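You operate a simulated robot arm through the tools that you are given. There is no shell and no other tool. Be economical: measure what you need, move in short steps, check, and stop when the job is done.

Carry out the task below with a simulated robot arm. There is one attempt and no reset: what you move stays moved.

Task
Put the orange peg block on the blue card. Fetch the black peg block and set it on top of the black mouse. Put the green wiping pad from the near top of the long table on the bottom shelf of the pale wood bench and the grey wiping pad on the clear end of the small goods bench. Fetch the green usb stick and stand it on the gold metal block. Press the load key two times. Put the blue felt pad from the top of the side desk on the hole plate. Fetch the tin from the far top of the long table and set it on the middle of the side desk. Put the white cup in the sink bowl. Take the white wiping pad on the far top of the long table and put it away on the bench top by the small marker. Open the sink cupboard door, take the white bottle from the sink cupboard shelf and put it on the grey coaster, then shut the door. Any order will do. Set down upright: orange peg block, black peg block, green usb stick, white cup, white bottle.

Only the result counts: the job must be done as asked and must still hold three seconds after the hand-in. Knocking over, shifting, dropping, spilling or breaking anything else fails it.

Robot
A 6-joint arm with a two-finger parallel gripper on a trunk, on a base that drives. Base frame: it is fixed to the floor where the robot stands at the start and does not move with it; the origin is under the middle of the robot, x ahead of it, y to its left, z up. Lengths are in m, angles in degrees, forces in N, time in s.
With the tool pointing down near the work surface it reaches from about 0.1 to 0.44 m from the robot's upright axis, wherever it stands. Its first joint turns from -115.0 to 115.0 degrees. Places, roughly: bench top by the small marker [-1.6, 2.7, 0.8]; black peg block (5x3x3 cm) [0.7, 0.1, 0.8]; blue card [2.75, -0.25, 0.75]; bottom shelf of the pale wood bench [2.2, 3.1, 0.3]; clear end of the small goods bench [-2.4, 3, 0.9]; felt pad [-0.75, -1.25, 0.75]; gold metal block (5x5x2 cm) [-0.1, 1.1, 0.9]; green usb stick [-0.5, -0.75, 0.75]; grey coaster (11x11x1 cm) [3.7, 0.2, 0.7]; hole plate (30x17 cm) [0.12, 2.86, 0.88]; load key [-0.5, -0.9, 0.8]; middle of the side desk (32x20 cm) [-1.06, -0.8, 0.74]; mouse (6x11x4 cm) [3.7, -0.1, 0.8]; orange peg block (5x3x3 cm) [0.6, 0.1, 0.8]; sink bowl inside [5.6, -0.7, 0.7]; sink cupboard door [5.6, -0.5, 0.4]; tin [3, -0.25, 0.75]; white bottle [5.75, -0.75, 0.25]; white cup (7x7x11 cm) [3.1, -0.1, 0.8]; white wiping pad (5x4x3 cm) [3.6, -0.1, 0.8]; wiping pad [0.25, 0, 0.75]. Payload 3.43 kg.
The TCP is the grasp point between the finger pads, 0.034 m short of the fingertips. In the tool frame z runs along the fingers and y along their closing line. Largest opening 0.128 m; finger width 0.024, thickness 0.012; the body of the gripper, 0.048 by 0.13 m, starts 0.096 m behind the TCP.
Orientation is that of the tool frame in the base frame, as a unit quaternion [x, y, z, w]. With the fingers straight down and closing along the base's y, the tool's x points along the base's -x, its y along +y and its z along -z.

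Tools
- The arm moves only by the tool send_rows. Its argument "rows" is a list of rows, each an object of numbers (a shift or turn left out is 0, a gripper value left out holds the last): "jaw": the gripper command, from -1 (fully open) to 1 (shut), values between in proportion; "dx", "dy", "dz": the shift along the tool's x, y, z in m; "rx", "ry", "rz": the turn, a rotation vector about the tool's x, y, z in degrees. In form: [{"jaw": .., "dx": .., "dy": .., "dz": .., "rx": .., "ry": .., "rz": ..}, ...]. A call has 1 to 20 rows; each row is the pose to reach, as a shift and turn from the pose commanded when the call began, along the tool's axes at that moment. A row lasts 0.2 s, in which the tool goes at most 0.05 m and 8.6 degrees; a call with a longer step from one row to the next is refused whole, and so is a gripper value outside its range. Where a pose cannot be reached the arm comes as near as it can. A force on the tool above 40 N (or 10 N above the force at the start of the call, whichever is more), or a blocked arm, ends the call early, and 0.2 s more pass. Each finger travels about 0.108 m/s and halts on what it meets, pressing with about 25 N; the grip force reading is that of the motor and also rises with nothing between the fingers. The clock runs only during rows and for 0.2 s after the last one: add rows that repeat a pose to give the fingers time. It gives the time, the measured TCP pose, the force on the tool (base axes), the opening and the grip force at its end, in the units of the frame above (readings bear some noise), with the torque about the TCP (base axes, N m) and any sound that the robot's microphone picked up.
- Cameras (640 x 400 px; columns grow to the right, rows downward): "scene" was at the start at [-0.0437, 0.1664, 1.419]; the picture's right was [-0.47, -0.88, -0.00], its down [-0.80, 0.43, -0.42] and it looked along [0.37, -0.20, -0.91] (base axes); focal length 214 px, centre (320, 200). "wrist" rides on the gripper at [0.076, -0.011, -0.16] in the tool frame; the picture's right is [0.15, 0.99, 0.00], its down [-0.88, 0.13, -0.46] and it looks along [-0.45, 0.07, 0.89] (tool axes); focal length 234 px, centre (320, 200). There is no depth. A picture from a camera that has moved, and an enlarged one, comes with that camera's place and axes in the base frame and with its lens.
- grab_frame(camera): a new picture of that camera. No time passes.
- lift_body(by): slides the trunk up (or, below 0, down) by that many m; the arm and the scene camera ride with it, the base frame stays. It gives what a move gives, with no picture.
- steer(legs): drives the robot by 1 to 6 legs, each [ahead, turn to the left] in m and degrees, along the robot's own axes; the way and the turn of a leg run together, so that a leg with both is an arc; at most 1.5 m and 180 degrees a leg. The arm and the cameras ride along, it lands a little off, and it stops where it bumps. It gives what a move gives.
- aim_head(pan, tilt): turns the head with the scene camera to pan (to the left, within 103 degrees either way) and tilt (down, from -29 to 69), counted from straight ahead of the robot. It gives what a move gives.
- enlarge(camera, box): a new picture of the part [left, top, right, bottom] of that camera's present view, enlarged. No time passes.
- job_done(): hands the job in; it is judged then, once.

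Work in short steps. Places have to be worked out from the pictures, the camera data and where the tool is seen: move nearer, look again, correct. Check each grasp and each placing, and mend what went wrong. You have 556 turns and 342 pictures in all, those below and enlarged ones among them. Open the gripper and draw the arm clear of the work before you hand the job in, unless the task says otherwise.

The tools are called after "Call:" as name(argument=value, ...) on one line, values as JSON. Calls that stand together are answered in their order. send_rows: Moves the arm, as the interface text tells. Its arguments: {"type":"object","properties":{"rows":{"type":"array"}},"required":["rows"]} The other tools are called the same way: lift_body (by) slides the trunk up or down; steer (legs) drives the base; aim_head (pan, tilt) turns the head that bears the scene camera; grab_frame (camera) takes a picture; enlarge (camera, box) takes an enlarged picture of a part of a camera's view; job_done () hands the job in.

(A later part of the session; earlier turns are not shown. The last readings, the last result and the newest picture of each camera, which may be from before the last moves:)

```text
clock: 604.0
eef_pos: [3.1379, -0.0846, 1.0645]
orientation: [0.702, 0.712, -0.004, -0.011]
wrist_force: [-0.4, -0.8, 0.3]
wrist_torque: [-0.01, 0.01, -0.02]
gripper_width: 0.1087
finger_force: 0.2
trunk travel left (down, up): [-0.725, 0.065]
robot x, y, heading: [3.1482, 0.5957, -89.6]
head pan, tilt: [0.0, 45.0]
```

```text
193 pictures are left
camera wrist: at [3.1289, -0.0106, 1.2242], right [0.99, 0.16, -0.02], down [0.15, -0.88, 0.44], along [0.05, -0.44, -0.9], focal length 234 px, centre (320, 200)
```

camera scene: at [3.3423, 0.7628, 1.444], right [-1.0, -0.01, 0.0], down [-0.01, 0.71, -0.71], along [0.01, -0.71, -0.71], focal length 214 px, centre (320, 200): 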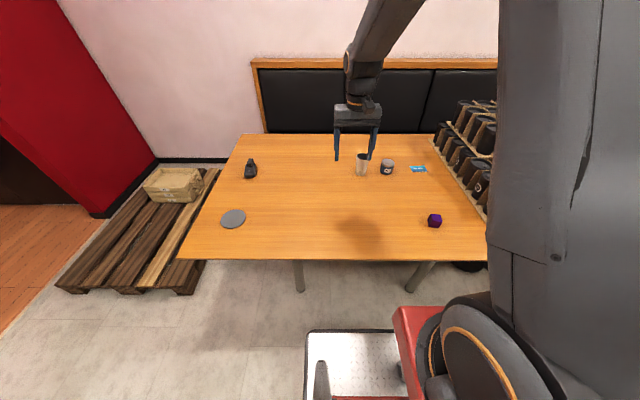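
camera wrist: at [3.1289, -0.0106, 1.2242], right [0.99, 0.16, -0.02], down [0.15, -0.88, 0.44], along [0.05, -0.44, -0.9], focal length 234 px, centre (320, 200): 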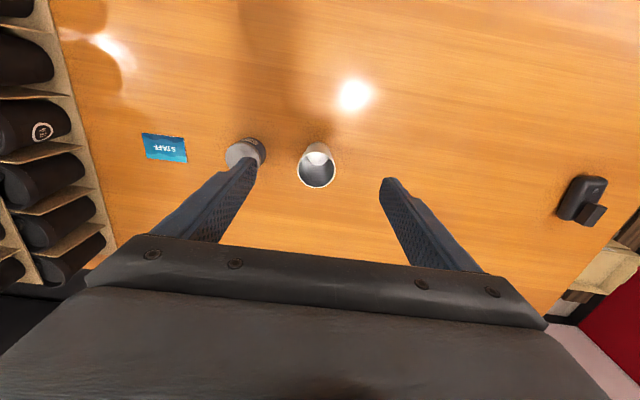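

Cup centre ≈(3.136,-0.137), rim z≈0.855. Align, level the slight roll and descend half-way for a check.

Call:
send_rows(rows=[{"jaw": -0.55, "dx": -0.03, "dy": -0.002, "rx": -1.2, "ry": -0.57}, {"dx": -0.052, "dy": -0.002, "dz": 0.03, "rx": -1.2, "ry": -0.57}, {"dx": -0.052, "dy": -0.002, "dz": 0.07, "rx": -1.2, "ry": -0.57}, {"dx": -0.052, "dy": -0.002, "dz": 0.11, "rx": -1.2, "ry": -0.57}, {"dx": -0.052, "dy": -0.002, "dz": 0.15, "rx": -1.2, "ry": -0.57}, {"dx": -0.052, "dy": -0.002, "dz": 0.15, "rx": -1.2, "ry": -0.57}])

Call:
grab_frame(camera="wrist")

```text
clock: 605.4
eef_pos: [3.1337, -0.1357, 0.913]
orientation: [0.702, 0.712, 0.0, 0.0]
wrist_force: [-0.6, 0.7, 0.1]
wrist_torque: [-0.01, -0.01, -0.01]
gripper_width: 0.0991
finger_force: 0.1
trunk travel left (down, up): [-0.725, 0.065]
robot x, y, heading: [3.1505, 0.598, -89.3]
head pan, tilt: [0.0, 45.0]
```

```text
192 pictures are left
camera wrist: at [3.1204, -0.0592, 1.0721], right [0.99, 0.16, 0.0], down [0.14, -0.88, 0.46], along [0.07, -0.45, -0.89], focal length 234 px, centre (320, 200)
```

wrist: 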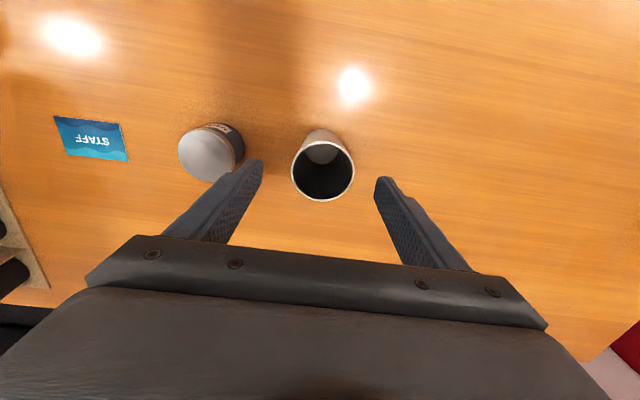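

Centred. Descend to 0.813, close gently, and lift.

Call:
send_rows(rows=[{"jaw": -0.55, "dy": 0.003, "dz": 0.03}, {"dy": 0.003, "dz": 0.06}, {"dy": 0.003, "dz": 0.09}, {"dy": 0.003, "dz": 0.1}, {"jaw": -0.1, "dy": 0.003, "dz": 0.1}, {"jaw": 0.3, "dy": 0.003, "dz": 0.1}, {"jaw": 1, "dy": 0.003, "dz": 0.1}, {"dy": 0.003, "dz": 0.1}])

Call:
send_rows(rows=[{"jaw": 1, "dz": -0.03}, {"dz": -0.07}, {"dz": -0.11}, {"dz": -0.15}, {"dz": -0.19}, {"dz": -0.22}, {"dz": -0.22}])

Call:
grab_frame(camera="wrist")

```text
clock: 607.2
eef_pos: [3.1364, -0.1349, 0.8143]
orientation: [0.702, 0.712, 0.0, 0.0]
wrist_force: [0.1, -0.1, -0.5]
wrist_torque: [-0.02, 0.03, 0.06]
gripper_width: 0.0637
finger_force: 10.0
trunk travel left (down, up): [-0.725, 0.065]
robot x, y, heading: [3.1497, 0.5974, -89.5]
head pan, tilt: [0.0, 45.0]
```

```text
clock: 608.8
eef_pos: [3.1359, -0.1354, 1.0328]
orientation: [0.702, 0.712, 0.0, 0.0]
wrist_force: [0.7, 0.0, -1.3]
wrist_torque: [-0.01, 0.02, -0.03]
gripper_width: 0.0636
finger_force: 10.2
trunk travel left (down, up): [-0.725, 0.065]
robot x, y, heading: [3.1497, 0.5992, -89.7]
head pan, tilt: [0.0, 45.0]
```

```text
191 pictures are left
camera wrist: at [3.1236, -0.0588, 1.1923], right [0.99, 0.16, 0.0], down [0.14, -0.88, 0.45], along [0.07, -0.45, -0.89], focal length 234 px, centre (320, 200)
```

wrist: 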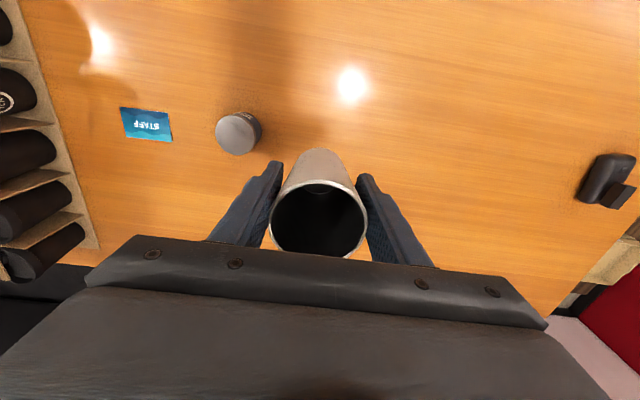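

Cup held. Retract, back off and drive toward the kitchen.

Call:
send_rows(rows=[{"jaw": 1, "dx": 0.04, "dz": -0.02}, {"dx": 0.08, "dz": -0.04}, {"dx": 0.12, "dz": -0.06}, {"dx": 0.16, "dz": -0.06}, {"dx": 0.2, "dz": -0.06}, {"dx": 0.24, "dz": -0.06}, {"dx": 0.28, "dz": -0.06}, {"dx": 0.28, "dz": -0.06}])

Call:
steer(legs=[[-0.5, 0], [0, 90], [1.5, 0]])

Call:
aim_head(pan=-30, tilt=20)

Call:
grab_frame(camera="scene")

Call:
aim_head(pan=10, tilt=20)

Call:
grab_frame(camera="scene")

```text
clock: 610.6
eef_pos: [3.1309, 0.1439, 1.0939]
orientation: [0.702, 0.712, 0.001, 0.0]
wrist_force: [0.1, 0.5, -1.5]
wrist_torque: [0.01, -0.03, 0.0]
gripper_width: 0.0635
finger_force: 10.7
trunk travel left (down, up): [-0.725, 0.065]
robot x, y, heading: [3.1489, 0.5965, -89.8]
head pan, tilt: [0.0, 45.0]
```

```text
clock: 624.3
eef_pos: [5.0934, 1.0746, 1.0944]
orientation: [-0.003, 1.0, 0.0, -0.001]
wrist_force: [0.0, 0.2, -2.3]
wrist_torque: [0.02, 0.01, -0.04]
gripper_width: 0.0634
finger_force: 9.7
trunk travel left (down, up): [-0.725, 0.065]
robot x, y, heading: [4.6391, 1.0966, 0.0]
head pan, tilt: [0.0, 45.0]
```

```text
clock: 625.3
eef_pos: [5.0937, 1.0758, 1.0941]
orientation: [-0.004, 1.0, 0.0, -0.001]
wrist_force: [0.2, 0.1, -1.7]
wrist_torque: [0.02, 0.01, -0.03]
gripper_width: 0.0634
finger_force: 9.6
trunk travel left (down, up): [-0.725, 0.065]
robot x, y, heading: [4.6397, 1.0978, 0.2]
head pan, tilt: [-30.0, 20.0]
```

```text
190 pictures are left
camera scene: at [4.6247, 1.2458, 1.4826], right [-0.5, -0.87, 0.0], down [-0.3, 0.17, -0.94], along [0.81, -0.47, -0.34], focal length 214 px, centre (320, 200)
```

scene: 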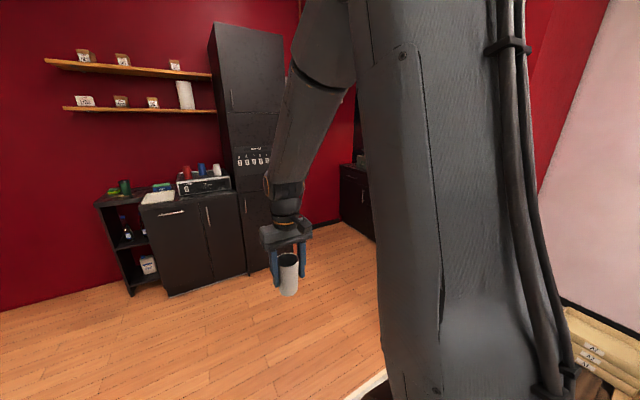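

```text
clock: 626.3
eef_pos: [5.0946, 1.0754, 1.0929]
orientation: [-0.004, 1.0, -0.001, -0.001]
wrist_force: [0.0, 0.3, -1.2]
wrist_torque: [0.0, -0.04, -0.04]
gripper_width: 0.0636
finger_force: 9.9
trunk travel left (down, up): [-0.725, 0.065]
robot x, y, heading: [4.64, 1.0965, -0.2]
head pan, tilt: [10.0, 20.0]
```

```text
189 pictures are left
camera scene: at [4.6357, 1.3083, 1.4827], right [0.17, -0.98, 0.0], down [-0.34, -0.06, -0.94], along [0.93, 0.16, -0.34], focal length 214 px, centre (320, 200)
```

scene: 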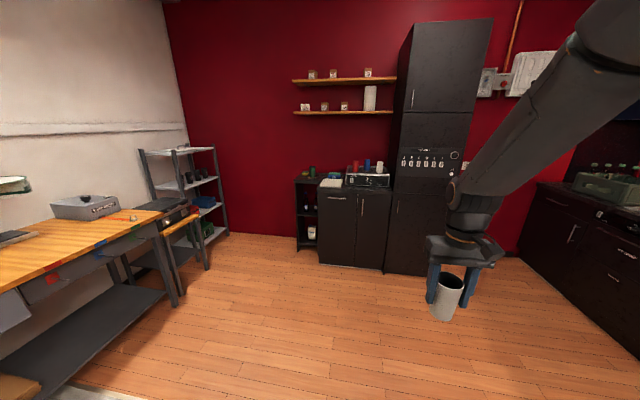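

The sink counter faces +y with its front at y≈−0.5. Drive to x≈5.6 and face it.

Call:
steer(legs=[[0.95, 0], [0, -90], [0.3, 0]])

Call:
aim_head(pan=0, tilt=35)

Call:
grab_frame(camera="scene")

```text
clock: 636.7
eef_pos: [5.5827, 0.3452, 1.093]
orientation: [0.699, 0.716, 0.0, 0.0]
wrist_force: [0.0, -0.7, -1.0]
wrist_torque: [-0.01, 0.0, -0.03]
gripper_width: 0.0633
finger_force: 10.3
trunk travel left (down, up): [-0.725, 0.065]
robot x, y, heading: [5.5992, 0.8011, -88.9]
head pan, tilt: [10.0, 20.0]
```

```text
clock: 637.5
eef_pos: [5.5832, 0.345, 1.0927]
orientation: [0.698, 0.716, 0.0, -0.001]
wrist_force: [0.0, 0.2, -1.3]
wrist_torque: [0.05, -0.02, 0.01]
gripper_width: 0.0632
finger_force: 10.0
trunk travel left (down, up): [-0.725, 0.065]
robot x, y, heading: [5.5979, 0.7978, -89.0]
head pan, tilt: [0.0, 35.0]
```

```text
188 pictures are left
camera scene: at [5.7902, 0.8096, 1.4589], right [-1.0, -0.02, 0.0], down [-0.01, 0.57, -0.82], along [0.02, -0.82, -0.57], focal length 214 px, centre (320, 200)
```

scene: 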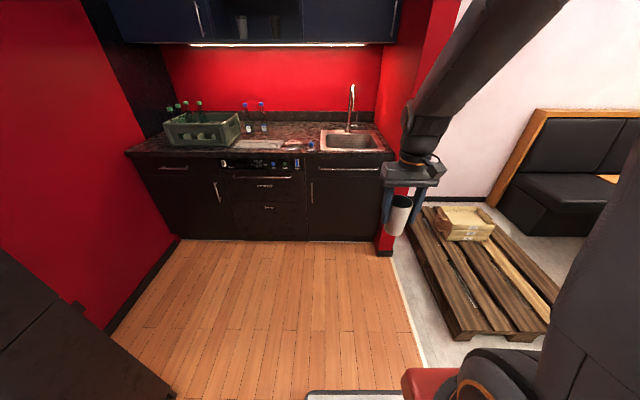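

Sink bowl ≈(5.58,-0.8); door under it with a vertical handle on its left side. Approach and view the bowl with the wrist camera.

Call:
steer(legs=[[0.75, 0]])

Call:
send_rows(rows=[{"jaw": 1, "dx": -0.04}, {"dx": -0.08}, {"dx": -0.12}, {"dx": -0.16}, {"dx": -0.2}, {"dx": -0.2}])

Call:
grab_frame(camera="wrist")

Call:
aim_head(pan=0, tilt=45)

Call:
grab_frame(camera="scene")

```text
clock: 641.6
eef_pos: [5.6034, -0.4064, 1.0941]
orientation: [0.696, 0.718, 0.0, -0.001]
wrist_force: [-0.1, -0.1, -1.6]
wrist_torque: [0.03, 0.04, -0.02]
gripper_width: 0.0636
finger_force: 10.2
trunk travel left (down, up): [-0.725, 0.065]
robot x, y, heading: [5.6149, 0.0426, -88.8]
head pan, tilt: [0.0, 35.0]
```

```text
clock: 643.0
eef_pos: [5.6095, -0.6071, 1.0932]
orientation: [0.696, 0.718, 0.001, -0.001]
wrist_force: [-0.6, 0.1, -1.1]
wrist_torque: [0.0, 0.01, 0.01]
gripper_width: 0.0636
finger_force: 10.2
trunk travel left (down, up): [-0.725, 0.065]
robot x, y, heading: [5.6105, 0.0484, -88.6]
head pan, tilt: [0.0, 35.0]
```

```text
187 pictures are left
camera wrist: at [5.5964, -0.5308, 1.2524], right [0.98, 0.18, 0.0], down [0.16, -0.88, 0.45], along [0.08, -0.45, -0.89], focal length 234 px, centre (320, 200)
```

wrist: 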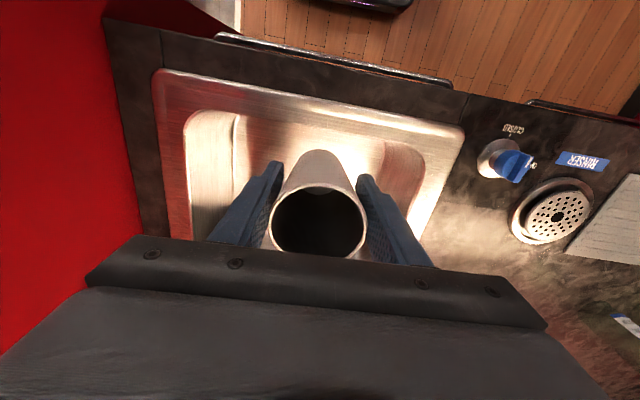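

```text
clock: 643.7
eef_pos: [5.6107, -0.6059, 1.0935]
orientation: [0.696, 0.719, 0.001, -0.001]
wrist_force: [1.1, 0.2, -2.1]
wrist_torque: [0.04, -0.01, -0.01]
gripper_width: 0.0634
finger_force: 10.0
trunk travel left (down, up): [-0.725, 0.065]
robot x, y, heading: [5.6087, 0.0508, -88.5]
head pan, tilt: [0.0, 45.0]
```

```text
186 pictures are left
camera scene: at [5.8064, 0.0667, 1.444], right [-1.0, -0.03, 0.0], down [-0.02, 0.71, -0.71], along [0.02, -0.71, -0.71], focal length 214 px, centre (320, 200)
```

scene: 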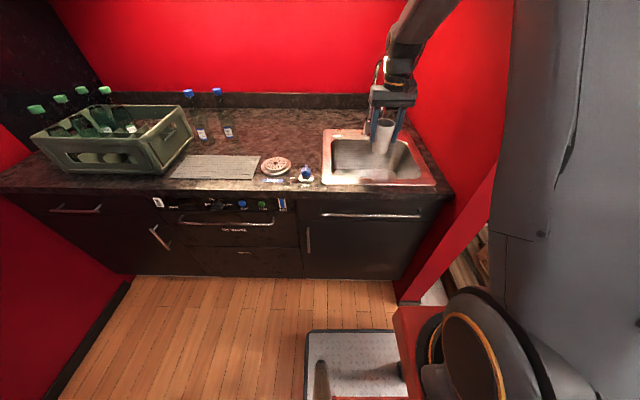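

Bowl spans x≈5.40–5.78, y≈−0.58…−0.85. Move to (5.60,-0.69) and lower toward the bottom in stages.

Call:
send_rows(rows=[{"jaw": 1, "dx": -0.04, "dy": -0.01}, {"dx": -0.083, "dy": -0.01}, {"dx": -0.083, "dy": -0.01, "dz": 0.04}, {"dx": -0.083, "dy": -0.01, "dz": 0.08}, {"dx": -0.083, "dy": -0.01, "dz": 0.12}, {"dx": -0.083, "dy": -0.01, "dz": 0.16}, {"dx": -0.083, "dy": -0.01, "dz": 0.2}, {"dx": -0.083, "dy": -0.01, "dz": 0.2}])

Call:
grab_frame(camera="wrist")

Call:
enlarge(camera="scene", box=[300, 40, 460, 200])

```text
clock: 645.5
eef_pos: [5.6019, -0.6892, 0.8931]
orientation: [0.696, 0.718, 0.0, 0.0]
wrist_force: [-0.6, 0.3, -1.4]
wrist_torque: [0.02, 0.03, -0.02]
gripper_width: 0.0634
finger_force: 9.8
trunk travel left (down, up): [-0.725, 0.065]
robot x, y, heading: [5.6173, 0.0467, -88.6]
head pan, tilt: [0.0, 45.0]
```

```text
185 pictures are left
camera wrist: at [5.5885, -0.6141, 1.0521], right [0.98, 0.18, 0.0], down [0.16, -0.88, 0.46], along [0.08, -0.45, -0.89], focal length 234 px, centre (320, 200)
```

wrist: 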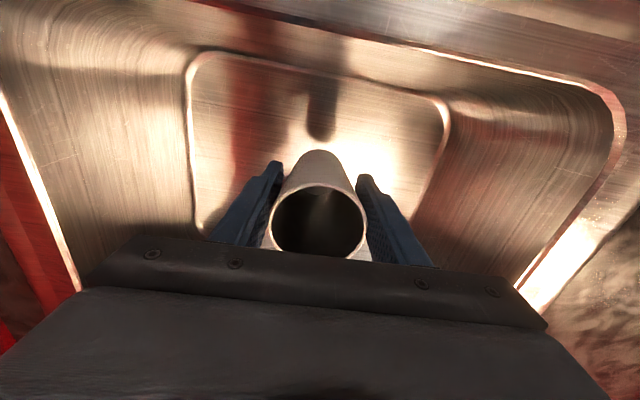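

```text
2.50 times, centred on (380, 120) of scene
camera zoom: at [5.8064, 0.0667, 1.444], right [-1.0, -0.03, 0.0], down [-0.02, 0.71, -0.71], along [0.02, -0.71, -0.71], focal length 536 px, centre (170, 400)
```

zoom: 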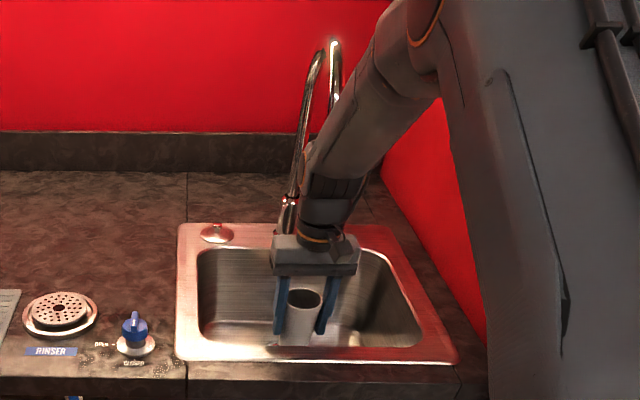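

Over the flat bottom. Lower further, the last part slowly.

Call:
send_rows(rows=[{"jaw": 1, "dz": 0.03}, {"dz": 0.06}, {"dz": 0.085}, {"dz": 0.095}, {"dz": 0.102}, {"dz": 0.109}, {"dz": 0.116}, {"dz": 0.123}, {"dz": 0.13}, {"dz": 0.137}])

Call:
grab_frame(camera="wrist")

```text
clock: 647.4
eef_pos: [5.6015, -0.6903, 0.7739]
orientation: [0.695, 0.719, 0.0, -0.001]
wrist_force: [0.4, 6.4, 17.5]
wrist_torque: [0.33, -0.67, 0.35]
gripper_width: 0.0636
finger_force: 10.3
trunk travel left (down, up): [-0.725, 0.065]
robot x, y, heading: [5.6147, 0.0477, -88.4]
head pan, tilt: [0.0, 45.0]
stopped in row 9: the force on the tool passed its limit at 50 N (the readings are from after the stop); the commanded pose is now the measured one
```

```text
183 pictures are left
camera wrist: at [5.5884, -0.6134, 0.9331], right [0.98, 0.18, 0.0], down [0.16, -0.88, 0.46], along [0.08, -0.45, -0.89], focal length 234 px, centre (320, 200)
```

wrist: 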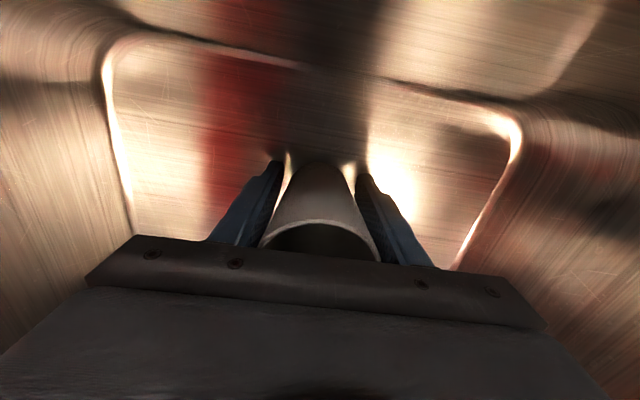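

Touchdown. Release gently, check the cup stands before rising.

Call:
send_rows(rows=[{"jaw": 0.0, "dz": -0.003}, {"jaw": -0.2, "dz": -0.003}, {"jaw": -0.35, "dz": -0.003}, {"dz": -0.003}, {"dz": -0.003}])

Call:
grab_frame(camera="wrist")

Call:
enlarge(camera="scene", box=[320, 100, 440, 200])

```text
clock: 648.6
eef_pos: [5.6015, -0.6895, 0.7747]
orientation: [0.696, 0.718, 0.0, -0.001]
wrist_force: [0.0, -0.2, -0.1]
wrist_torque: [-0.03, 0.02, 0.01]
gripper_width: 0.0864
finger_force: 0.0
trunk travel left (down, up): [-0.725, 0.065]
robot x, y, heading: [5.6169, 0.0459, -88.7]
head pan, tilt: [0.0, 45.0]
```

```text
182 pictures are left
camera wrist: at [5.5884, -0.6138, 0.9342], right [0.98, 0.18, 0.0], down [0.16, -0.88, 0.45], along [0.08, -0.45, -0.89], focal length 234 px, centre (320, 200)
```

wrist: 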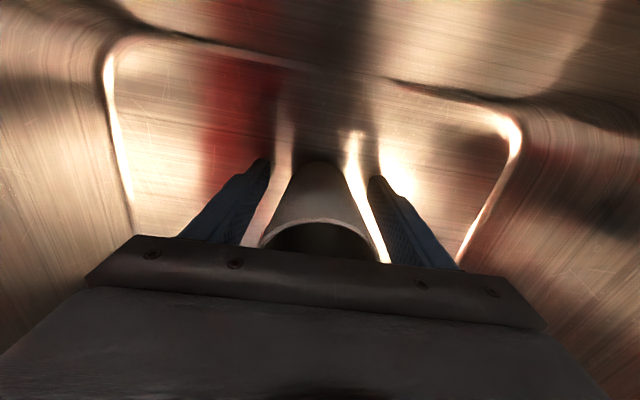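

```text
4.00 times, centred on (380, 150) of scene
camera zoom: at [5.8064, 0.0669, 1.444], right [-1.0, -0.03, 0.0], down [-0.02, 0.71, -0.71], along [0.02, -0.71, -0.71], focal length 858 px, centre (80, 400)
```

zoom: 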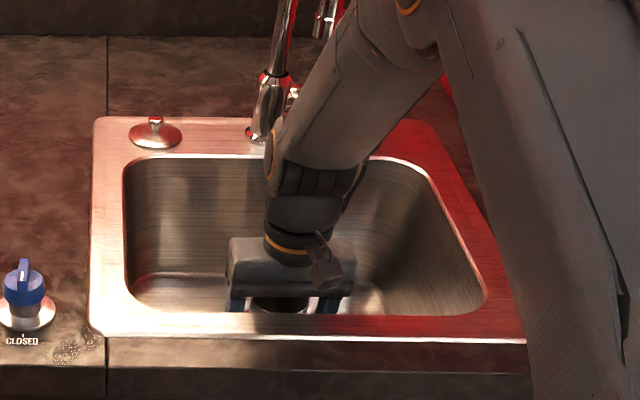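

Cup stands between the fingers. Rise straight up and verify.

Call:
send_rows(rows=[{"jaw": -0.45, "dz": -0.03}, {"dz": -0.07}, {"dz": -0.11}, {"dz": -0.15}, {"dz": -0.19}, {"dz": -0.23}, {"dz": -0.27}, {"dz": -0.31}, {"dz": -0.31}])

Call:
grab_frame(camera="wrist")

```text
clock: 650.6
eef_pos: [5.6025, -0.688, 1.0876]
orientation: [0.696, 0.718, 0.001, 0.001]
wrist_force: [-1.0, 0.6, 0.5]
wrist_torque: [-0.02, 0.03, -0.05]
gripper_width: 0.0927
finger_force: 0.0
trunk travel left (down, up): [-0.725, 0.065]
robot x, y, heading: [5.6124, 0.0449, -88.4]
head pan, tilt: [0.0, 45.0]
```

```text
180 pictures are left
camera wrist: at [5.5885, -0.6127, 1.2457], right [0.98, 0.18, 0.0], down [0.16, -0.88, 0.45], along [0.08, -0.45, -0.89], focal length 234 px, centre (320, 200)
```

wrist: 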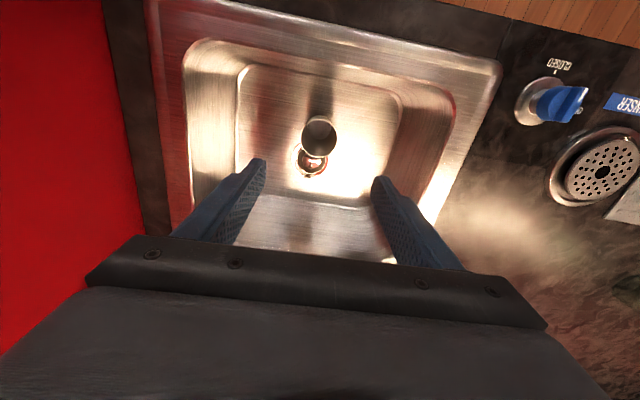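

Zoom in to be sure of the cup.

Call:
enlarge(camera="wrist", box=[240, 80, 400, 200])

Call:
enlarge(camera="scene", box=[320, 80, 440, 200])

```text
3.33 times, centred on (320, 140) of wrist
camera zoom: at [5.5885, -0.6127, 1.2457], right [0.98, 0.18, 0.0], down [0.16, -0.88, 0.45], along [0.08, -0.45, -0.89], focal length 781 px, centre (320, 400)
```

zoom: 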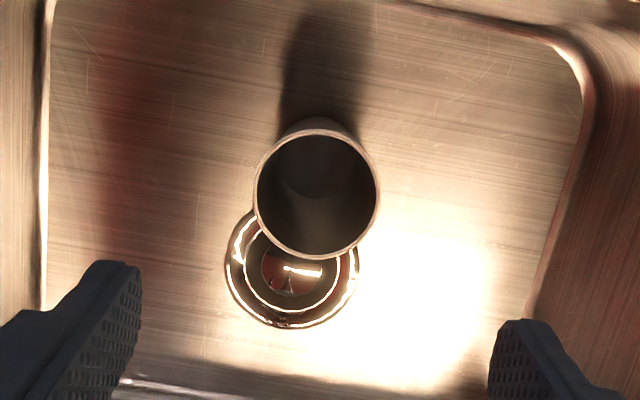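

```text
3.33 times, centred on (380, 140) of scene
camera zoom: at [5.8064, 0.0669, 1.444], right [-1.0, -0.03, 0.0], down [-0.02, 0.71, -0.71], along [0.02, -0.71, -0.71], focal length 715 px, centre (120, 400)
```

zoom: 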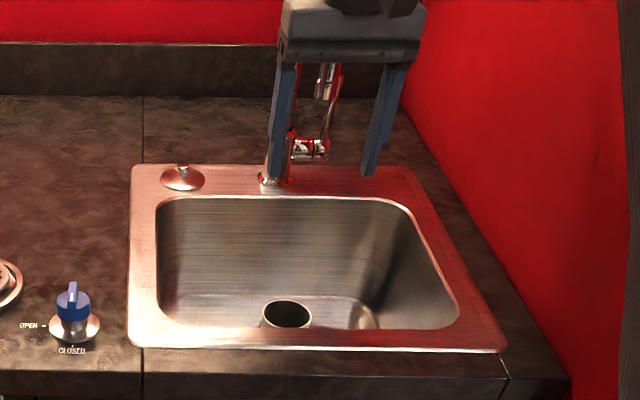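

The cup stands upright in the bowl. Now the cupboard: door handle ≈(5.878,-0.50,0.62), hinge on the right (x≈5.4). I retract and reposition to x≈6.0, clear of the door's swing.

Call:
send_rows(rows=[{"dx": 0.04}, {"dx": 0.08}, {"dx": 0.12}, {"dx": 0.16}, {"dx": 0.2}, {"dx": 0.24}, {"dx": 0.28}, {"dx": 0.28}])

Call:
steer(legs=[[-0.6, 0], [0, 88.5], [0.38, 0], [0, -90]])

Call:
aim_head(pan=0, tilt=35)

Call:
grab_frame(camera="scene")

```text
clock: 652.4
eef_pos: [5.5941, -0.4074, 1.085]
orientation: [0.696, 0.718, 0.0, 0.0]
wrist_force: [0.3, -0.7, -0.1]
wrist_torque: [-0.01, -0.01, 0.05]
gripper_width: 0.0931
finger_force: 0.1
trunk travel left (down, up): [-0.725, 0.065]
robot x, y, heading: [5.6119, 0.0497, -88.5]
head pan, tilt: [0.0, 45.0]
```

```text
clock: 665.4
eef_pos: [5.9472, 0.1985, 1.0845]
orientation: [0.701, 0.713, 0.001, -0.001]
wrist_force: [-0.3, 0.7, -0.1]
wrist_torque: [0.0, 0.0, 0.01]
gripper_width: 0.0926
finger_force: 0.0
trunk travel left (down, up): [-0.725, 0.065]
robot x, y, heading: [5.9753, 0.6548, -89.6]
head pan, tilt: [0.0, 45.0]
```

```text
clock: 666.1
eef_pos: [5.9469, 0.1988, 1.0857]
orientation: [0.702, 0.713, 0.0, -0.001]
wrist_force: [-0.8, -0.6, 0.8]
wrist_torque: [-0.01, 0.0, 0.04]
gripper_width: 0.0927
finger_force: 0.1
trunk travel left (down, up): [-0.725, 0.065]
robot x, y, heading: [5.9734, 0.6542, -89.3]
head pan, tilt: [0.0, 35.0]
```

```text
177 pictures are left
camera scene: at [6.1678, 0.6647, 1.4587], right [-1.0, -0.01, 0.0], down [-0.01, 0.57, -0.82], along [0.01, -0.82, -0.57], focal length 214 px, centre (320, 200)
```

scene: 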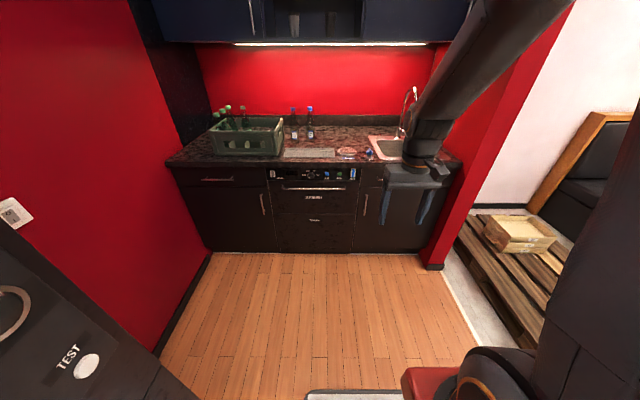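

Lower the trunk and pitch the tool to horizontal.

Call:
lift_body(by=-0.38)

Call:
send_rows(rows=[{"jaw": -0.1, "dx": -0.04}, {"dx": -0.08}, {"dx": -0.12}, {"dx": -0.16}, {"dx": -0.16, "ry": -8}, {"dx": -0.16, "ry": -16}, {"dx": -0.16, "ry": -24}, {"dx": -0.16, "ry": -32}, {"dx": -0.16, "ry": -40}, {"dx": -0.16, "ry": -48}, {"dx": -0.16, "ry": -56}, {"dx": -0.16, "ry": -64}, {"dx": -0.16, "ry": -72}, {"dx": -0.16, "ry": -80}, {"dx": -0.16, "ry": -85}, {"dx": -0.16, "ry": -85}])

Call:
grab_frame(camera="wrist")

Call:
grab_frame(camera="scene")

```text
clock: 669.8
eef_pos: [5.9471, 0.1984, 0.7058]
orientation: [0.701, 0.713, 0.0, -0.001]
wrist_force: [-0.6, -0.5, -0.2]
wrist_torque: [-0.01, 0.05, 0.02]
gripper_width: 0.0927
finger_force: 0.0
trunk travel left (down, up): [-0.345, 0.445]
robot x, y, heading: [5.9734, 0.6555, -89.6]
head pan, tilt: [0.0, 35.0]
```

```text
clock: 673.2
eef_pos: [5.9444, -0.0088, 0.6828]
orientation: [0.517, 0.525, -0.474, 0.481]
wrist_force: [-0.4, -1.2, 0.9]
wrist_torque: [-0.04, 0.0, 0.02]
gripper_width: 0.0707
finger_force: 0.0
out of reach, approached as far as the arm can: row 8, 9, 10, 11, 12, 13, 14, 15, 16
trunk travel left (down, up): [-0.345, 0.445]
robot x, y, heading: [5.9768, 0.6578, -89.4]
head pan, tilt: [0.0, 35.0]
```

```text
176 pictures are left
camera wrist: at [5.9303, 0.1571, 0.6203], right [0.99, 0.03, -0.15], down [0.12, 0.38, 0.92], along [0.08, -0.92, 0.37], focal length 234 px, centre (320, 200)
```

wrist: 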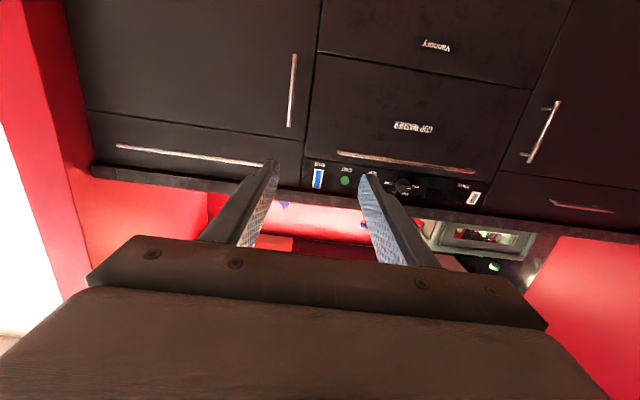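

```text
175 pictures are left
camera scene: at [6.1688, 0.559, 1.0788], right [-1.0, -0.01, 0.0], down [-0.01, 0.57, -0.82], along [0.01, -0.82, -0.57], focal length 214 px, centre (320, 200)
```

scene: 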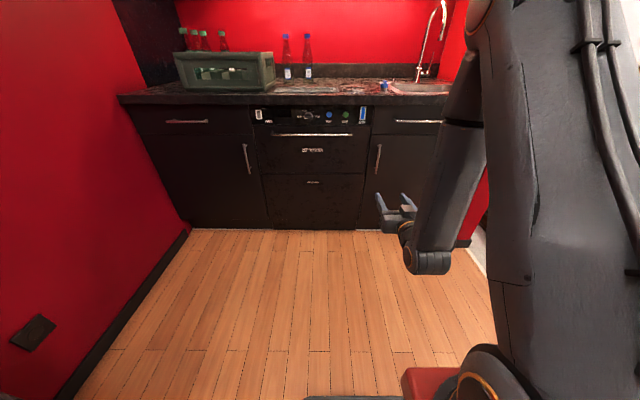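

Handle bar: x≈5.874, z 0.52–0.68. Align laterally and in height, then drive up to it.

Call:
send_rows(rows=[{"jaw": 0.1, "dy": -0.035, "dx": 0.03}, {"dy": -0.07, "dx": 0.06}, {"dy": -0.07, "dx": 0.083}, {"dy": -0.07, "dx": 0.083}])

Call:
steer(legs=[[0.38, 0]])

Call:
grab_frame(camera="wrist")

Call:
grab_frame(camera="scene")

```text
clock: 674.2
eef_pos: [5.8738, -0.003, 0.6012]
orientation: [0.517, 0.526, -0.473, 0.482]
wrist_force: [-0.3, -0.3, 0.0]
wrist_torque: [0.0, -0.03, 0.0]
gripper_width: 0.0577
finger_force: 0.0
trunk travel left (down, up): [-0.345, 0.445]
robot x, y, heading: [5.9753, 0.6559, -89.5]
head pan, tilt: [0.0, 35.0]
```

```text
clock: 676.6
eef_pos: [5.8749, -0.3814, 0.6022]
orientation: [0.518, 0.526, -0.474, 0.481]
wrist_force: [-0.2, -0.2, -0.2]
wrist_torque: [0.0, 0.0, -0.03]
gripper_width: 0.0579
finger_force: 0.2
trunk travel left (down, up): [-0.345, 0.445]
robot x, y, heading: [5.9793, 0.2791, -89.6]
head pan, tilt: [0.0, 35.0]
```

```text
174 pictures are left
camera wrist: at [5.8604, -0.2161, 0.5386], right [0.99, 0.03, -0.15], down [0.13, 0.38, 0.92], along [0.08, -0.93, 0.37], focal length 234 px, centre (320, 200)
```

wrist: 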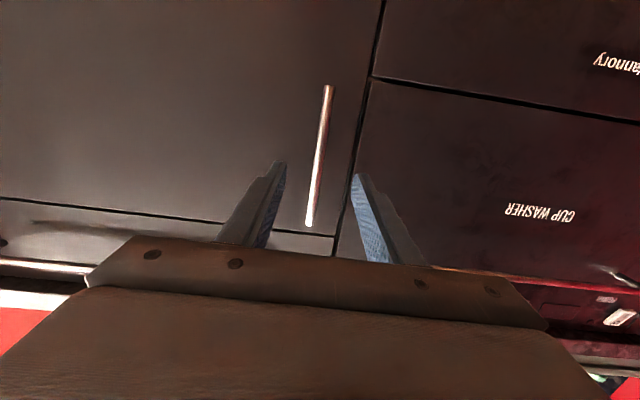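

```text
173 pictures are left
camera scene: at [6.1715, 0.1794, 1.0788], right [-1.0, -0.01, 0.0], down [0.0, 0.57, -0.82], along [0.0, -0.82, -0.57], focal length 214 px, centre (320, 200)
```

scene: 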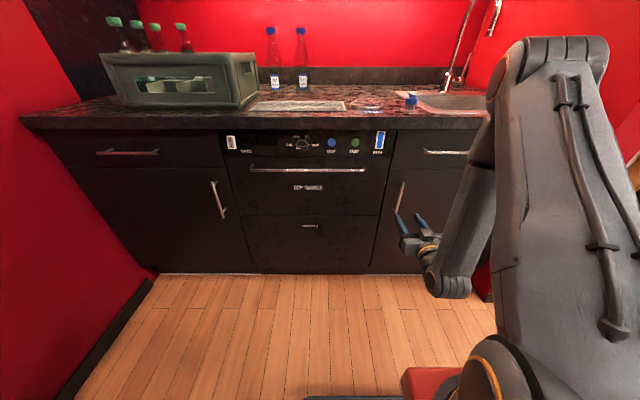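

Fingers straddle the bar. Advance about 9 cm and look.

Call:
send_rows(rows=[{"jaw": 0.1, "dz": 0.03, "dy": -0.002}, {"dz": 0.06, "dx": -0.004, "dy": -0.002}, {"dz": 0.085, "dx": -0.007, "dy": -0.002}, {"dz": 0.085, "dx": -0.007, "dy": -0.002}])

Call:
grab_frame(camera="wrist")

Call:
enlarge(camera="scene", box=[360, 150, 480, 260])

```text
clock: 677.6
eef_pos: [5.8717, -0.4679, 0.5999]
orientation: [0.519, 0.525, -0.474, 0.48]
wrist_force: [0.3, 1.3, 0.5]
wrist_torque: [-0.01, 0.03, -0.01]
gripper_width: 0.0578
finger_force: 0.1
trunk travel left (down, up): [-0.345, 0.445]
robot x, y, heading: [5.9748, 0.276, -89.7]
head pan, tilt: [0.0, 35.0]
```

```text
172 pictures are left
camera wrist: at [5.8589, -0.3015, 0.5385], right [0.99, 0.03, -0.15], down [0.13, 0.38, 0.92], along [0.08, -0.93, 0.37], focal length 234 px, centre (320, 200)
```

wrist: 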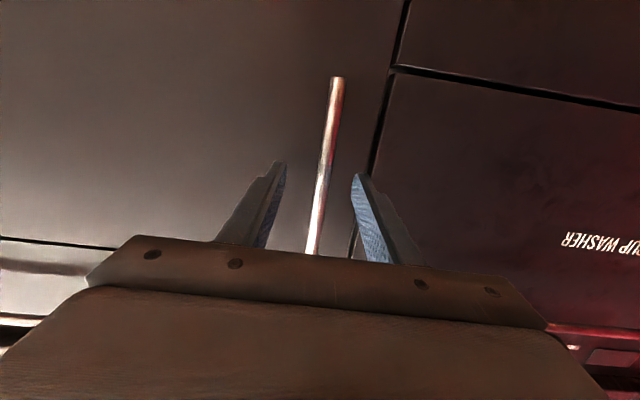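

```text
3.64 times, centred on (420, 205) of scene
camera zoom: at [6.1715, 0.1794, 1.0788], right [-1.0, -0.01, 0.0], down [0.0, 0.57, -0.82], along [0.0, -0.82, -0.57], focal length 780 px, centre (-44, 182)
```

zoom: 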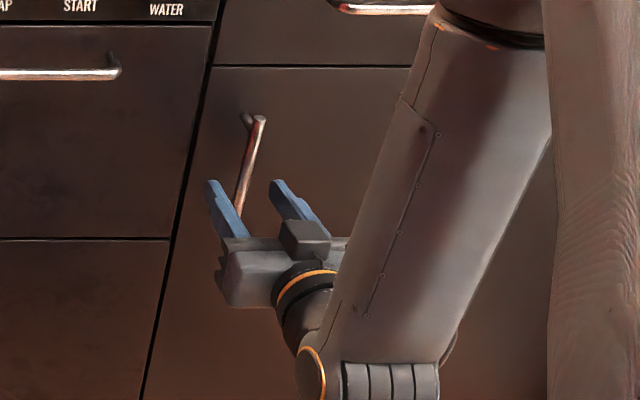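

Bar at y≈−0.508; the tips reach −0.502. Advance 2.5 cm more and close.

Call:
send_rows(rows=[{"jaw": 0.1, "dz": 0.012, "dx": -0.001}, {"dz": 0.022, "dx": -0.002}, {"jaw": 0.5, "dz": 0.022, "dx": -0.002}, {"jaw": 1, "dz": 0.022, "dx": -0.002}, {"dz": 0.022, "dx": -0.002}, {"dz": 0.022, "dx": -0.002}])

Call:
grab_frame(camera="wrist")

```text
clock: 679.0
eef_pos: [5.8749, -0.4901, 0.5997]
orientation: [0.517, 0.526, -0.473, 0.482]
wrist_force: [28.9, 1.3, 1.2]
wrist_torque: [-0.14, -1.07, 0.16]
gripper_width: 0.0112
finger_force: 44.9
trunk travel left (down, up): [-0.345, 0.445]
robot x, y, heading: [5.9807, 0.2759, -89.4]
head pan, tilt: [0.0, 35.0]
```

```text
170 pictures are left
camera wrist: at [5.8607, -0.3233, 0.5384], right [0.99, 0.03, -0.15], down [0.12, 0.38, 0.92], along [0.08, -0.93, 0.37], focal length 234 px, centre (320, 200)
```

wrist: 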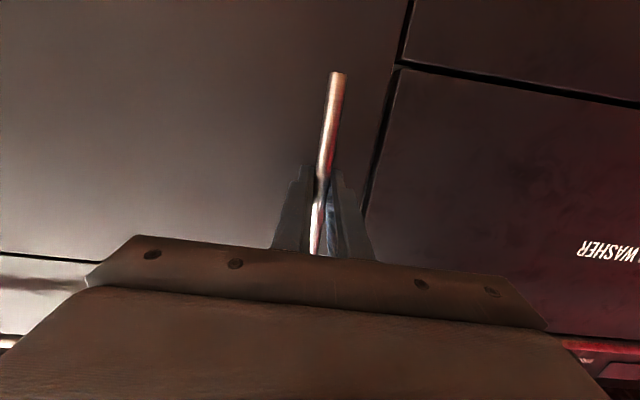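

Bar gripped (0.011), with a sideways strain; relax it 4 mm, then start pulling along the arc.

Call:
send_rows(rows=[{"jaw": 1, "dy": 0.004}, {"dy": 0.004}])

Call:
send_rows(rows=[{"jaw": 1, "dy": -0.0005, "dz": -0.02, "dx": 0.0017, "rx": -2.5}, {"dy": -0.0018, "dz": -0.0402, "dx": 0.0035, "rx": -5}, {"dy": -0.004, "dz": -0.06, "dx": 0.0052, "rx": -7.5}, {"dy": -0.007, "dz": -0.0803, "dx": 0.007, "rx": -10}, {"dy": -0.011, "dz": -0.1, "dx": 0.0088, "rx": -12.5}, {"dy": -0.0158, "dz": -0.1195, "dx": 0.0104, "rx": -15}, {"dy": -0.0158, "dz": -0.1195, "dx": 0.0104, "rx": -15}])

Call:
grab_frame(camera="scene")

```text
clock: 679.6
eef_pos: [5.8753, -0.4894, 0.6008]
orientation: [0.52, 0.524, -0.475, 0.479]
wrist_force: [6.4, -0.6, 0.7]
wrist_torque: [0.36, -1.05, 0.02]
gripper_width: 0.0117
finger_force: 45.1
trunk travel left (down, up): [-0.345, 0.445]
robot x, y, heading: [5.9775, 0.2754, -90.0]
head pan, tilt: [0.0, 35.0]
```

```text
clock: 680.5
eef_pos: [5.8665, -0.4199, 0.6002]
orientation: [0.481, 0.559, -0.436, 0.516]
wrist_force: [-9.1, -3.4, -5.8]
wrist_torque: [-0.08, 1.16, 0.04]
gripper_width: 0.0118
finger_force: 44.9
trunk travel left (down, up): [-0.345, 0.445]
robot x, y, heading: [5.9778, 0.2736, -90.0]
head pan, tilt: [0.0, 35.0]
stopped in row 4: the force on the tool passed its limit at 42 N (the readings are from after the stop); the commanded pose is now the measured one
```

```text
169 pictures are left
camera scene: at [6.1707, 0.1778, 1.0788], right [-1.0, 0.0, 0.0], down [0.0, 0.57, -0.82], along [0.0, -0.82, -0.57], focal length 214 px, centre (320, 200)
```

scene: 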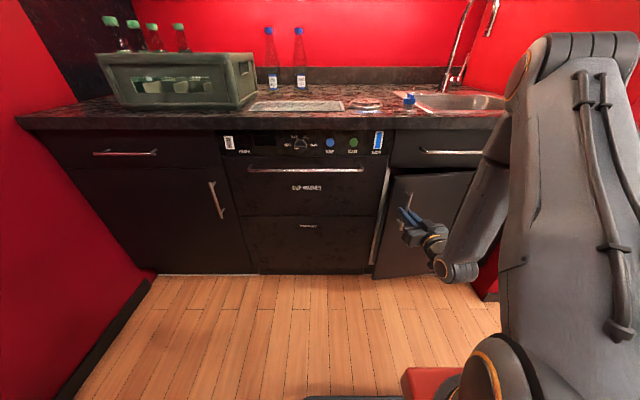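

The door is coming open (~9°). Continue along the corrected arc.

Call:
send_rows(rows=[{"jaw": 1, "dy": -0.002, "dz": -0.0174, "dx": 0.0015, "rx": -2.2}, {"dy": -0.0043, "dz": -0.0347, "dx": 0.003, "rx": -4.3}, {"dy": -0.008, "dz": -0.0545, "dx": 0.0048, "rx": -6.8}, {"dy": -0.0124, "dz": -0.0745, "dx": 0.0065, "rx": -9.3}, {"dy": -0.018, "dz": -0.094, "dx": 0.008, "rx": -11.8}, {"dy": -0.0241, "dz": -0.1133, "dx": 0.01, "rx": -14.3}, {"dy": -0.0389, "dz": -0.1511, "dx": 0.013, "rx": -19.3}, {"dy": -0.0389, "dz": -0.1511, "dx": 0.013, "rx": -19.3}])

Call:
grab_frame(camera="scene")

```text
clock: 681.9
eef_pos: [5.8311, -0.3145, 0.6011]
orientation: [0.415, 0.606, -0.365, 0.572]
wrist_force: [3.0, 0.2, 5.4]
wrist_torque: [-0.1, 1.15, 0.03]
gripper_width: 0.0122
finger_force: 45.7
trunk travel left (down, up): [-0.345, 0.445]
robot x, y, heading: [5.9751, 0.2751, -89.8]
head pan, tilt: [0.0, 35.0]
stopped in row 6: the force on the tool passed its limit at 43 N (the readings are from after the stop); the commanded pose is now the measured one
```

```text
168 pictures are left
camera scene: at [6.1716, 0.1794, 1.0788], right [-1.0, 0.0, 0.0], down [0.0, 0.57, -0.82], along [0.0, -0.82, -0.57], focal length 214 px, centre (320, 200)
```

scene: 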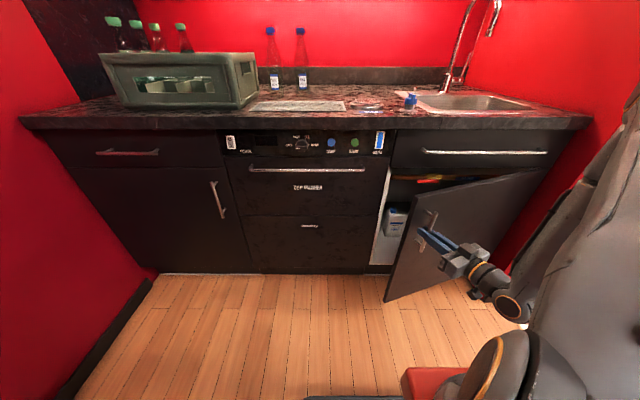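

Door ≈24° open and the bottle is visible inside. Circle fit gives hinge (5.427,-0.511), r 0.448. Keep pulling with the tool's yaw fixed.

Call:
send_rows(rows=[{"jaw": 1, "dz": -0.017, "dy": -0.001, "dx": 0.0015}, {"dz": -0.0339, "dy": -0.0029, "dx": 0.003}, {"dz": -0.0727, "dy": -0.0096, "dx": 0.006}, {"dz": -0.1103, "dy": -0.0192, "dx": 0.0095}, {"dz": -0.1469, "dy": -0.0326, "dx": 0.0127}, {"dz": -0.1827, "dy": -0.0485, "dx": 0.0158}, {"dz": -0.2172, "dy": -0.0678, "dx": 0.0188}, {"dz": -0.2489, "dy": -0.0899, "dx": 0.0215}, {"dz": -0.2791, "dy": -0.1147, "dx": 0.024}, {"dz": -0.2791, "dy": -0.1147, "dx": 0.024}])

Call:
grab_frame(camera="scene")

```text
clock: 682.7
eef_pos: [5.8064, -0.2637, 0.6004]
orientation: [0.413, 0.608, -0.361, 0.575]
wrist_force: [4.6, 2.7, 8.8]
wrist_torque: [-0.07, 1.17, -0.01]
gripper_width: 0.0125
finger_force: 44.9
trunk travel left (down, up): [-0.345, 0.445]
robot x, y, heading: [5.9753, 0.2724, -89.7]
head pan, tilt: [0.0, 35.0]
stopped in row 3: the force on the tool passed its limit at 44 N (the readings are from after the stop); the commanded pose is now the measured one
```

```text
167 pictures are left
camera scene: at [6.1718, 0.1801, 1.0788], right [-1.0, -0.01, 0.0], down [0.0, 0.57, -0.82], along [0.01, -0.82, -0.57], focal length 214 px, centre (320, 200)
```

scene: 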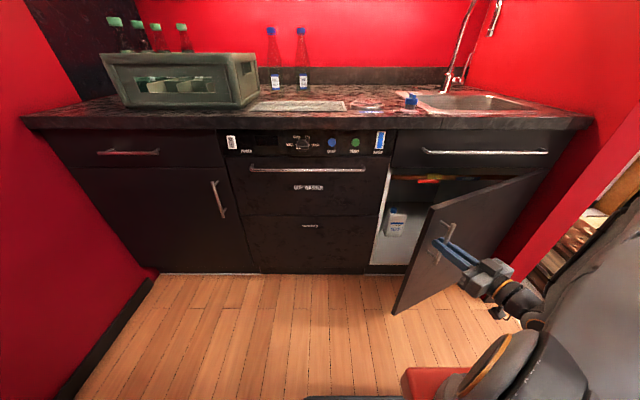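

Opening further with smaller steps (door ≈31°).

Call:
send_rows(rows=[{"jaw": 1, "dz": -0.0105, "dy": -0.0023, "dx": 0.001}, {"dz": -0.021, "dy": -0.005, "dx": 0.0018}, {"dz": -0.0315, "dy": -0.0081, "dx": 0.0027}, {"dz": -0.044, "dy": -0.0115, "dx": 0.0038}, {"dz": -0.0565, "dy": -0.0153, "dx": 0.0049}, {"dz": -0.069, "dy": -0.0192, "dx": 0.006}, {"dz": -0.081, "dy": -0.024, "dx": 0.007}, {"dz": -0.093, "dy": -0.0287, "dx": 0.008}, {"dz": -0.1053, "dy": -0.0335, "dx": 0.0091}, {"dz": -0.123, "dy": -0.042, "dx": 0.0106}, {"dz": -0.1403, "dy": -0.051, "dx": 0.012}, {"dz": -0.157, "dy": -0.061, "dx": 0.0136}, {"dz": -0.1736, "dy": -0.0714, "dx": 0.015}, {"dz": -0.1736, "dy": -0.0714, "dx": 0.015}])

Call:
grab_frame(camera="scene")

```text
clock: 683.5
eef_pos: [5.7907, -0.2394, 0.6003]
orientation: [0.412, 0.607, -0.358, 0.577]
wrist_force: [5.5, 3.6, 8.2]
wrist_torque: [-0.29, 1.1, -0.02]
gripper_width: 0.0123
finger_force: 44.4
trunk travel left (down, up): [-0.345, 0.445]
robot x, y, heading: [5.9786, 0.2751, -89.6]
head pan, tilt: [0.0, 35.0]
stopped in row 3: the force on the tool passed its limit at 43 N (the readings are from after the stop); the commanded pose is now the measured one
```

```text
166 pictures are left
camera scene: at [6.1721, 0.1805, 1.0787], right [-1.0, -0.01, 0.0], down [-0.01, 0.57, -0.82], along [0.01, -0.82, -0.57], focal length 214 px, centre (320, 200)
```

scene: 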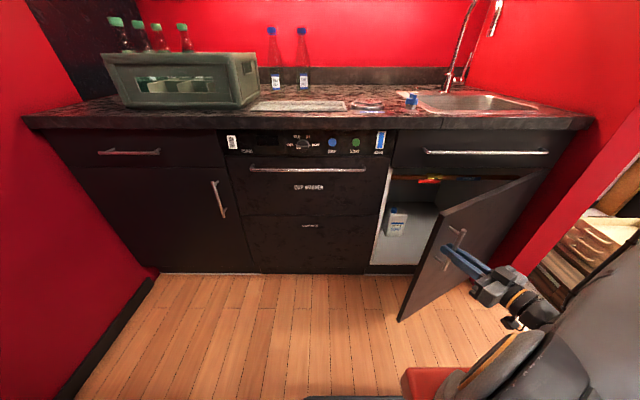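

The bar resists pivoting in the grip. Open slightly, re-align the tool's yaw with the door, and re-grip.

Call:
send_rows(rows=[{"jaw": 0.5}, {"jaw": 0.4}, {"jaw": 0.4, "rx": -5, "dy": 0.0}, {"rx": -10}, {"rx": -15}, {"rx": -15}])

Call:
grab_frame(camera="wrist")

```text
clock: 684.9
eef_pos: [5.7912, -0.2406, 0.5994]
orientation: [0.334, 0.649, -0.275, 0.626]
wrist_force: [-0.4, 0.8, 0.3]
wrist_torque: [0.0, 0.01, 0.03]
gripper_width: 0.0385
finger_force: 0.0
trunk travel left (down, up): [-0.345, 0.445]
robot x, y, heading: [5.9777, 0.2748, -89.3]
head pan, tilt: [0.0, 35.0]
```

```text
165 pictures are left
camera wrist: at [5.6821, -0.1155, 0.5329], right [0.77, 0.63, -0.08], down [-0.19, 0.36, 0.91], along [0.61, -0.69, 0.4], focal length 234 px, centre (320, 200)
```

wrist: 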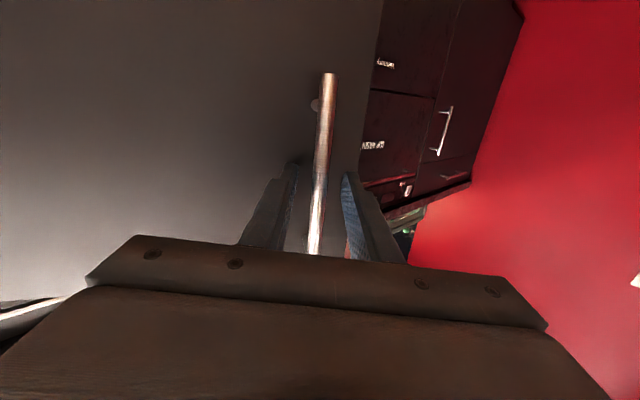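

Bar still between the fingers, yaw now matches the door. Re-grip and pull along the arc, rotating together.

Call:
send_rows(rows=[{"jaw": 0.7}, {"jaw": 1}, {"jaw": 1}])

Call:
send_rows(rows=[{"jaw": 1, "dz": -0.0158, "dy": -0.0008, "dx": 0.0014, "rx": -2}, {"dz": -0.0317, "dy": -0.0019, "dx": 0.0028, "rx": -4}, {"dz": -0.0475, "dy": -0.0038, "dx": 0.004, "rx": -6}, {"dz": -0.063, "dy": -0.006, "dx": 0.0055, "rx": -8}, {"dz": -0.0785, "dy": -0.009, "dx": 0.0068, "rx": -10}, {"dz": -0.094, "dy": -0.0123, "dx": 0.008, "rx": -12}, {"dz": -0.109, "dy": -0.0164, "dx": 0.0095, "rx": -14}, {"dz": -0.1245, "dy": -0.0207, "dx": 0.0108, "rx": -16}, {"dz": -0.1395, "dy": -0.0258, "dx": 0.012, "rx": -18}, {"dz": -0.1545, "dy": -0.0311, "dx": 0.0134, "rx": -20}, {"dz": -0.169, "dy": -0.0373, "dx": 0.0147, "rx": -22}, {"dz": -0.1835, "dy": -0.0437, "dx": 0.016, "rx": -24}, {"dz": -0.1835, "dy": -0.0437, "dx": 0.016, "rx": -24}])

Call:
grab_frame(camera="scene")

```text
clock: 685.7
eef_pos: [5.79, -0.2394, 0.5984]
orientation: [0.335, 0.648, -0.277, 0.625]
wrist_force: [-5.1, -3.7, -1.6]
wrist_torque: [-0.79, 0.9, -0.03]
gripper_width: 0.0128
finger_force: 44.9
trunk travel left (down, up): [-0.345, 0.445]
robot x, y, heading: [5.9804, 0.2767, -89.5]
head pan, tilt: [0.0, 35.0]
```

```text
clock: 686.4
eef_pos: [5.7669, -0.2052, 0.5988]
orientation: [0.302, 0.66, -0.241, 0.644]
wrist_force: [5.1, 3.9, 10.8]
wrist_torque: [-0.63, 0.92, -0.04]
gripper_width: 0.0132
finger_force: 44.9
trunk travel left (down, up): [-0.345, 0.445]
robot x, y, heading: [5.9776, 0.2774, -89.1]
head pan, tilt: [0.0, 35.0]
stopped in row 3: the force on the tool passed its limit at 44 N (the readings are from after the stop); the commanded pose is now the measured one
```

```text
164 pictures are left
camera scene: at [6.1723, 0.1812, 1.0788], right [-1.0, -0.01, 0.0], down [-0.01, 0.57, -0.82], along [0.01, -0.82, -0.57], focal length 214 px, centre (320, 200)
```

scene: 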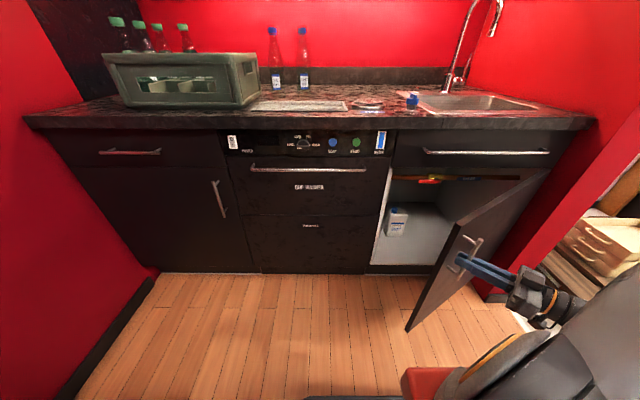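

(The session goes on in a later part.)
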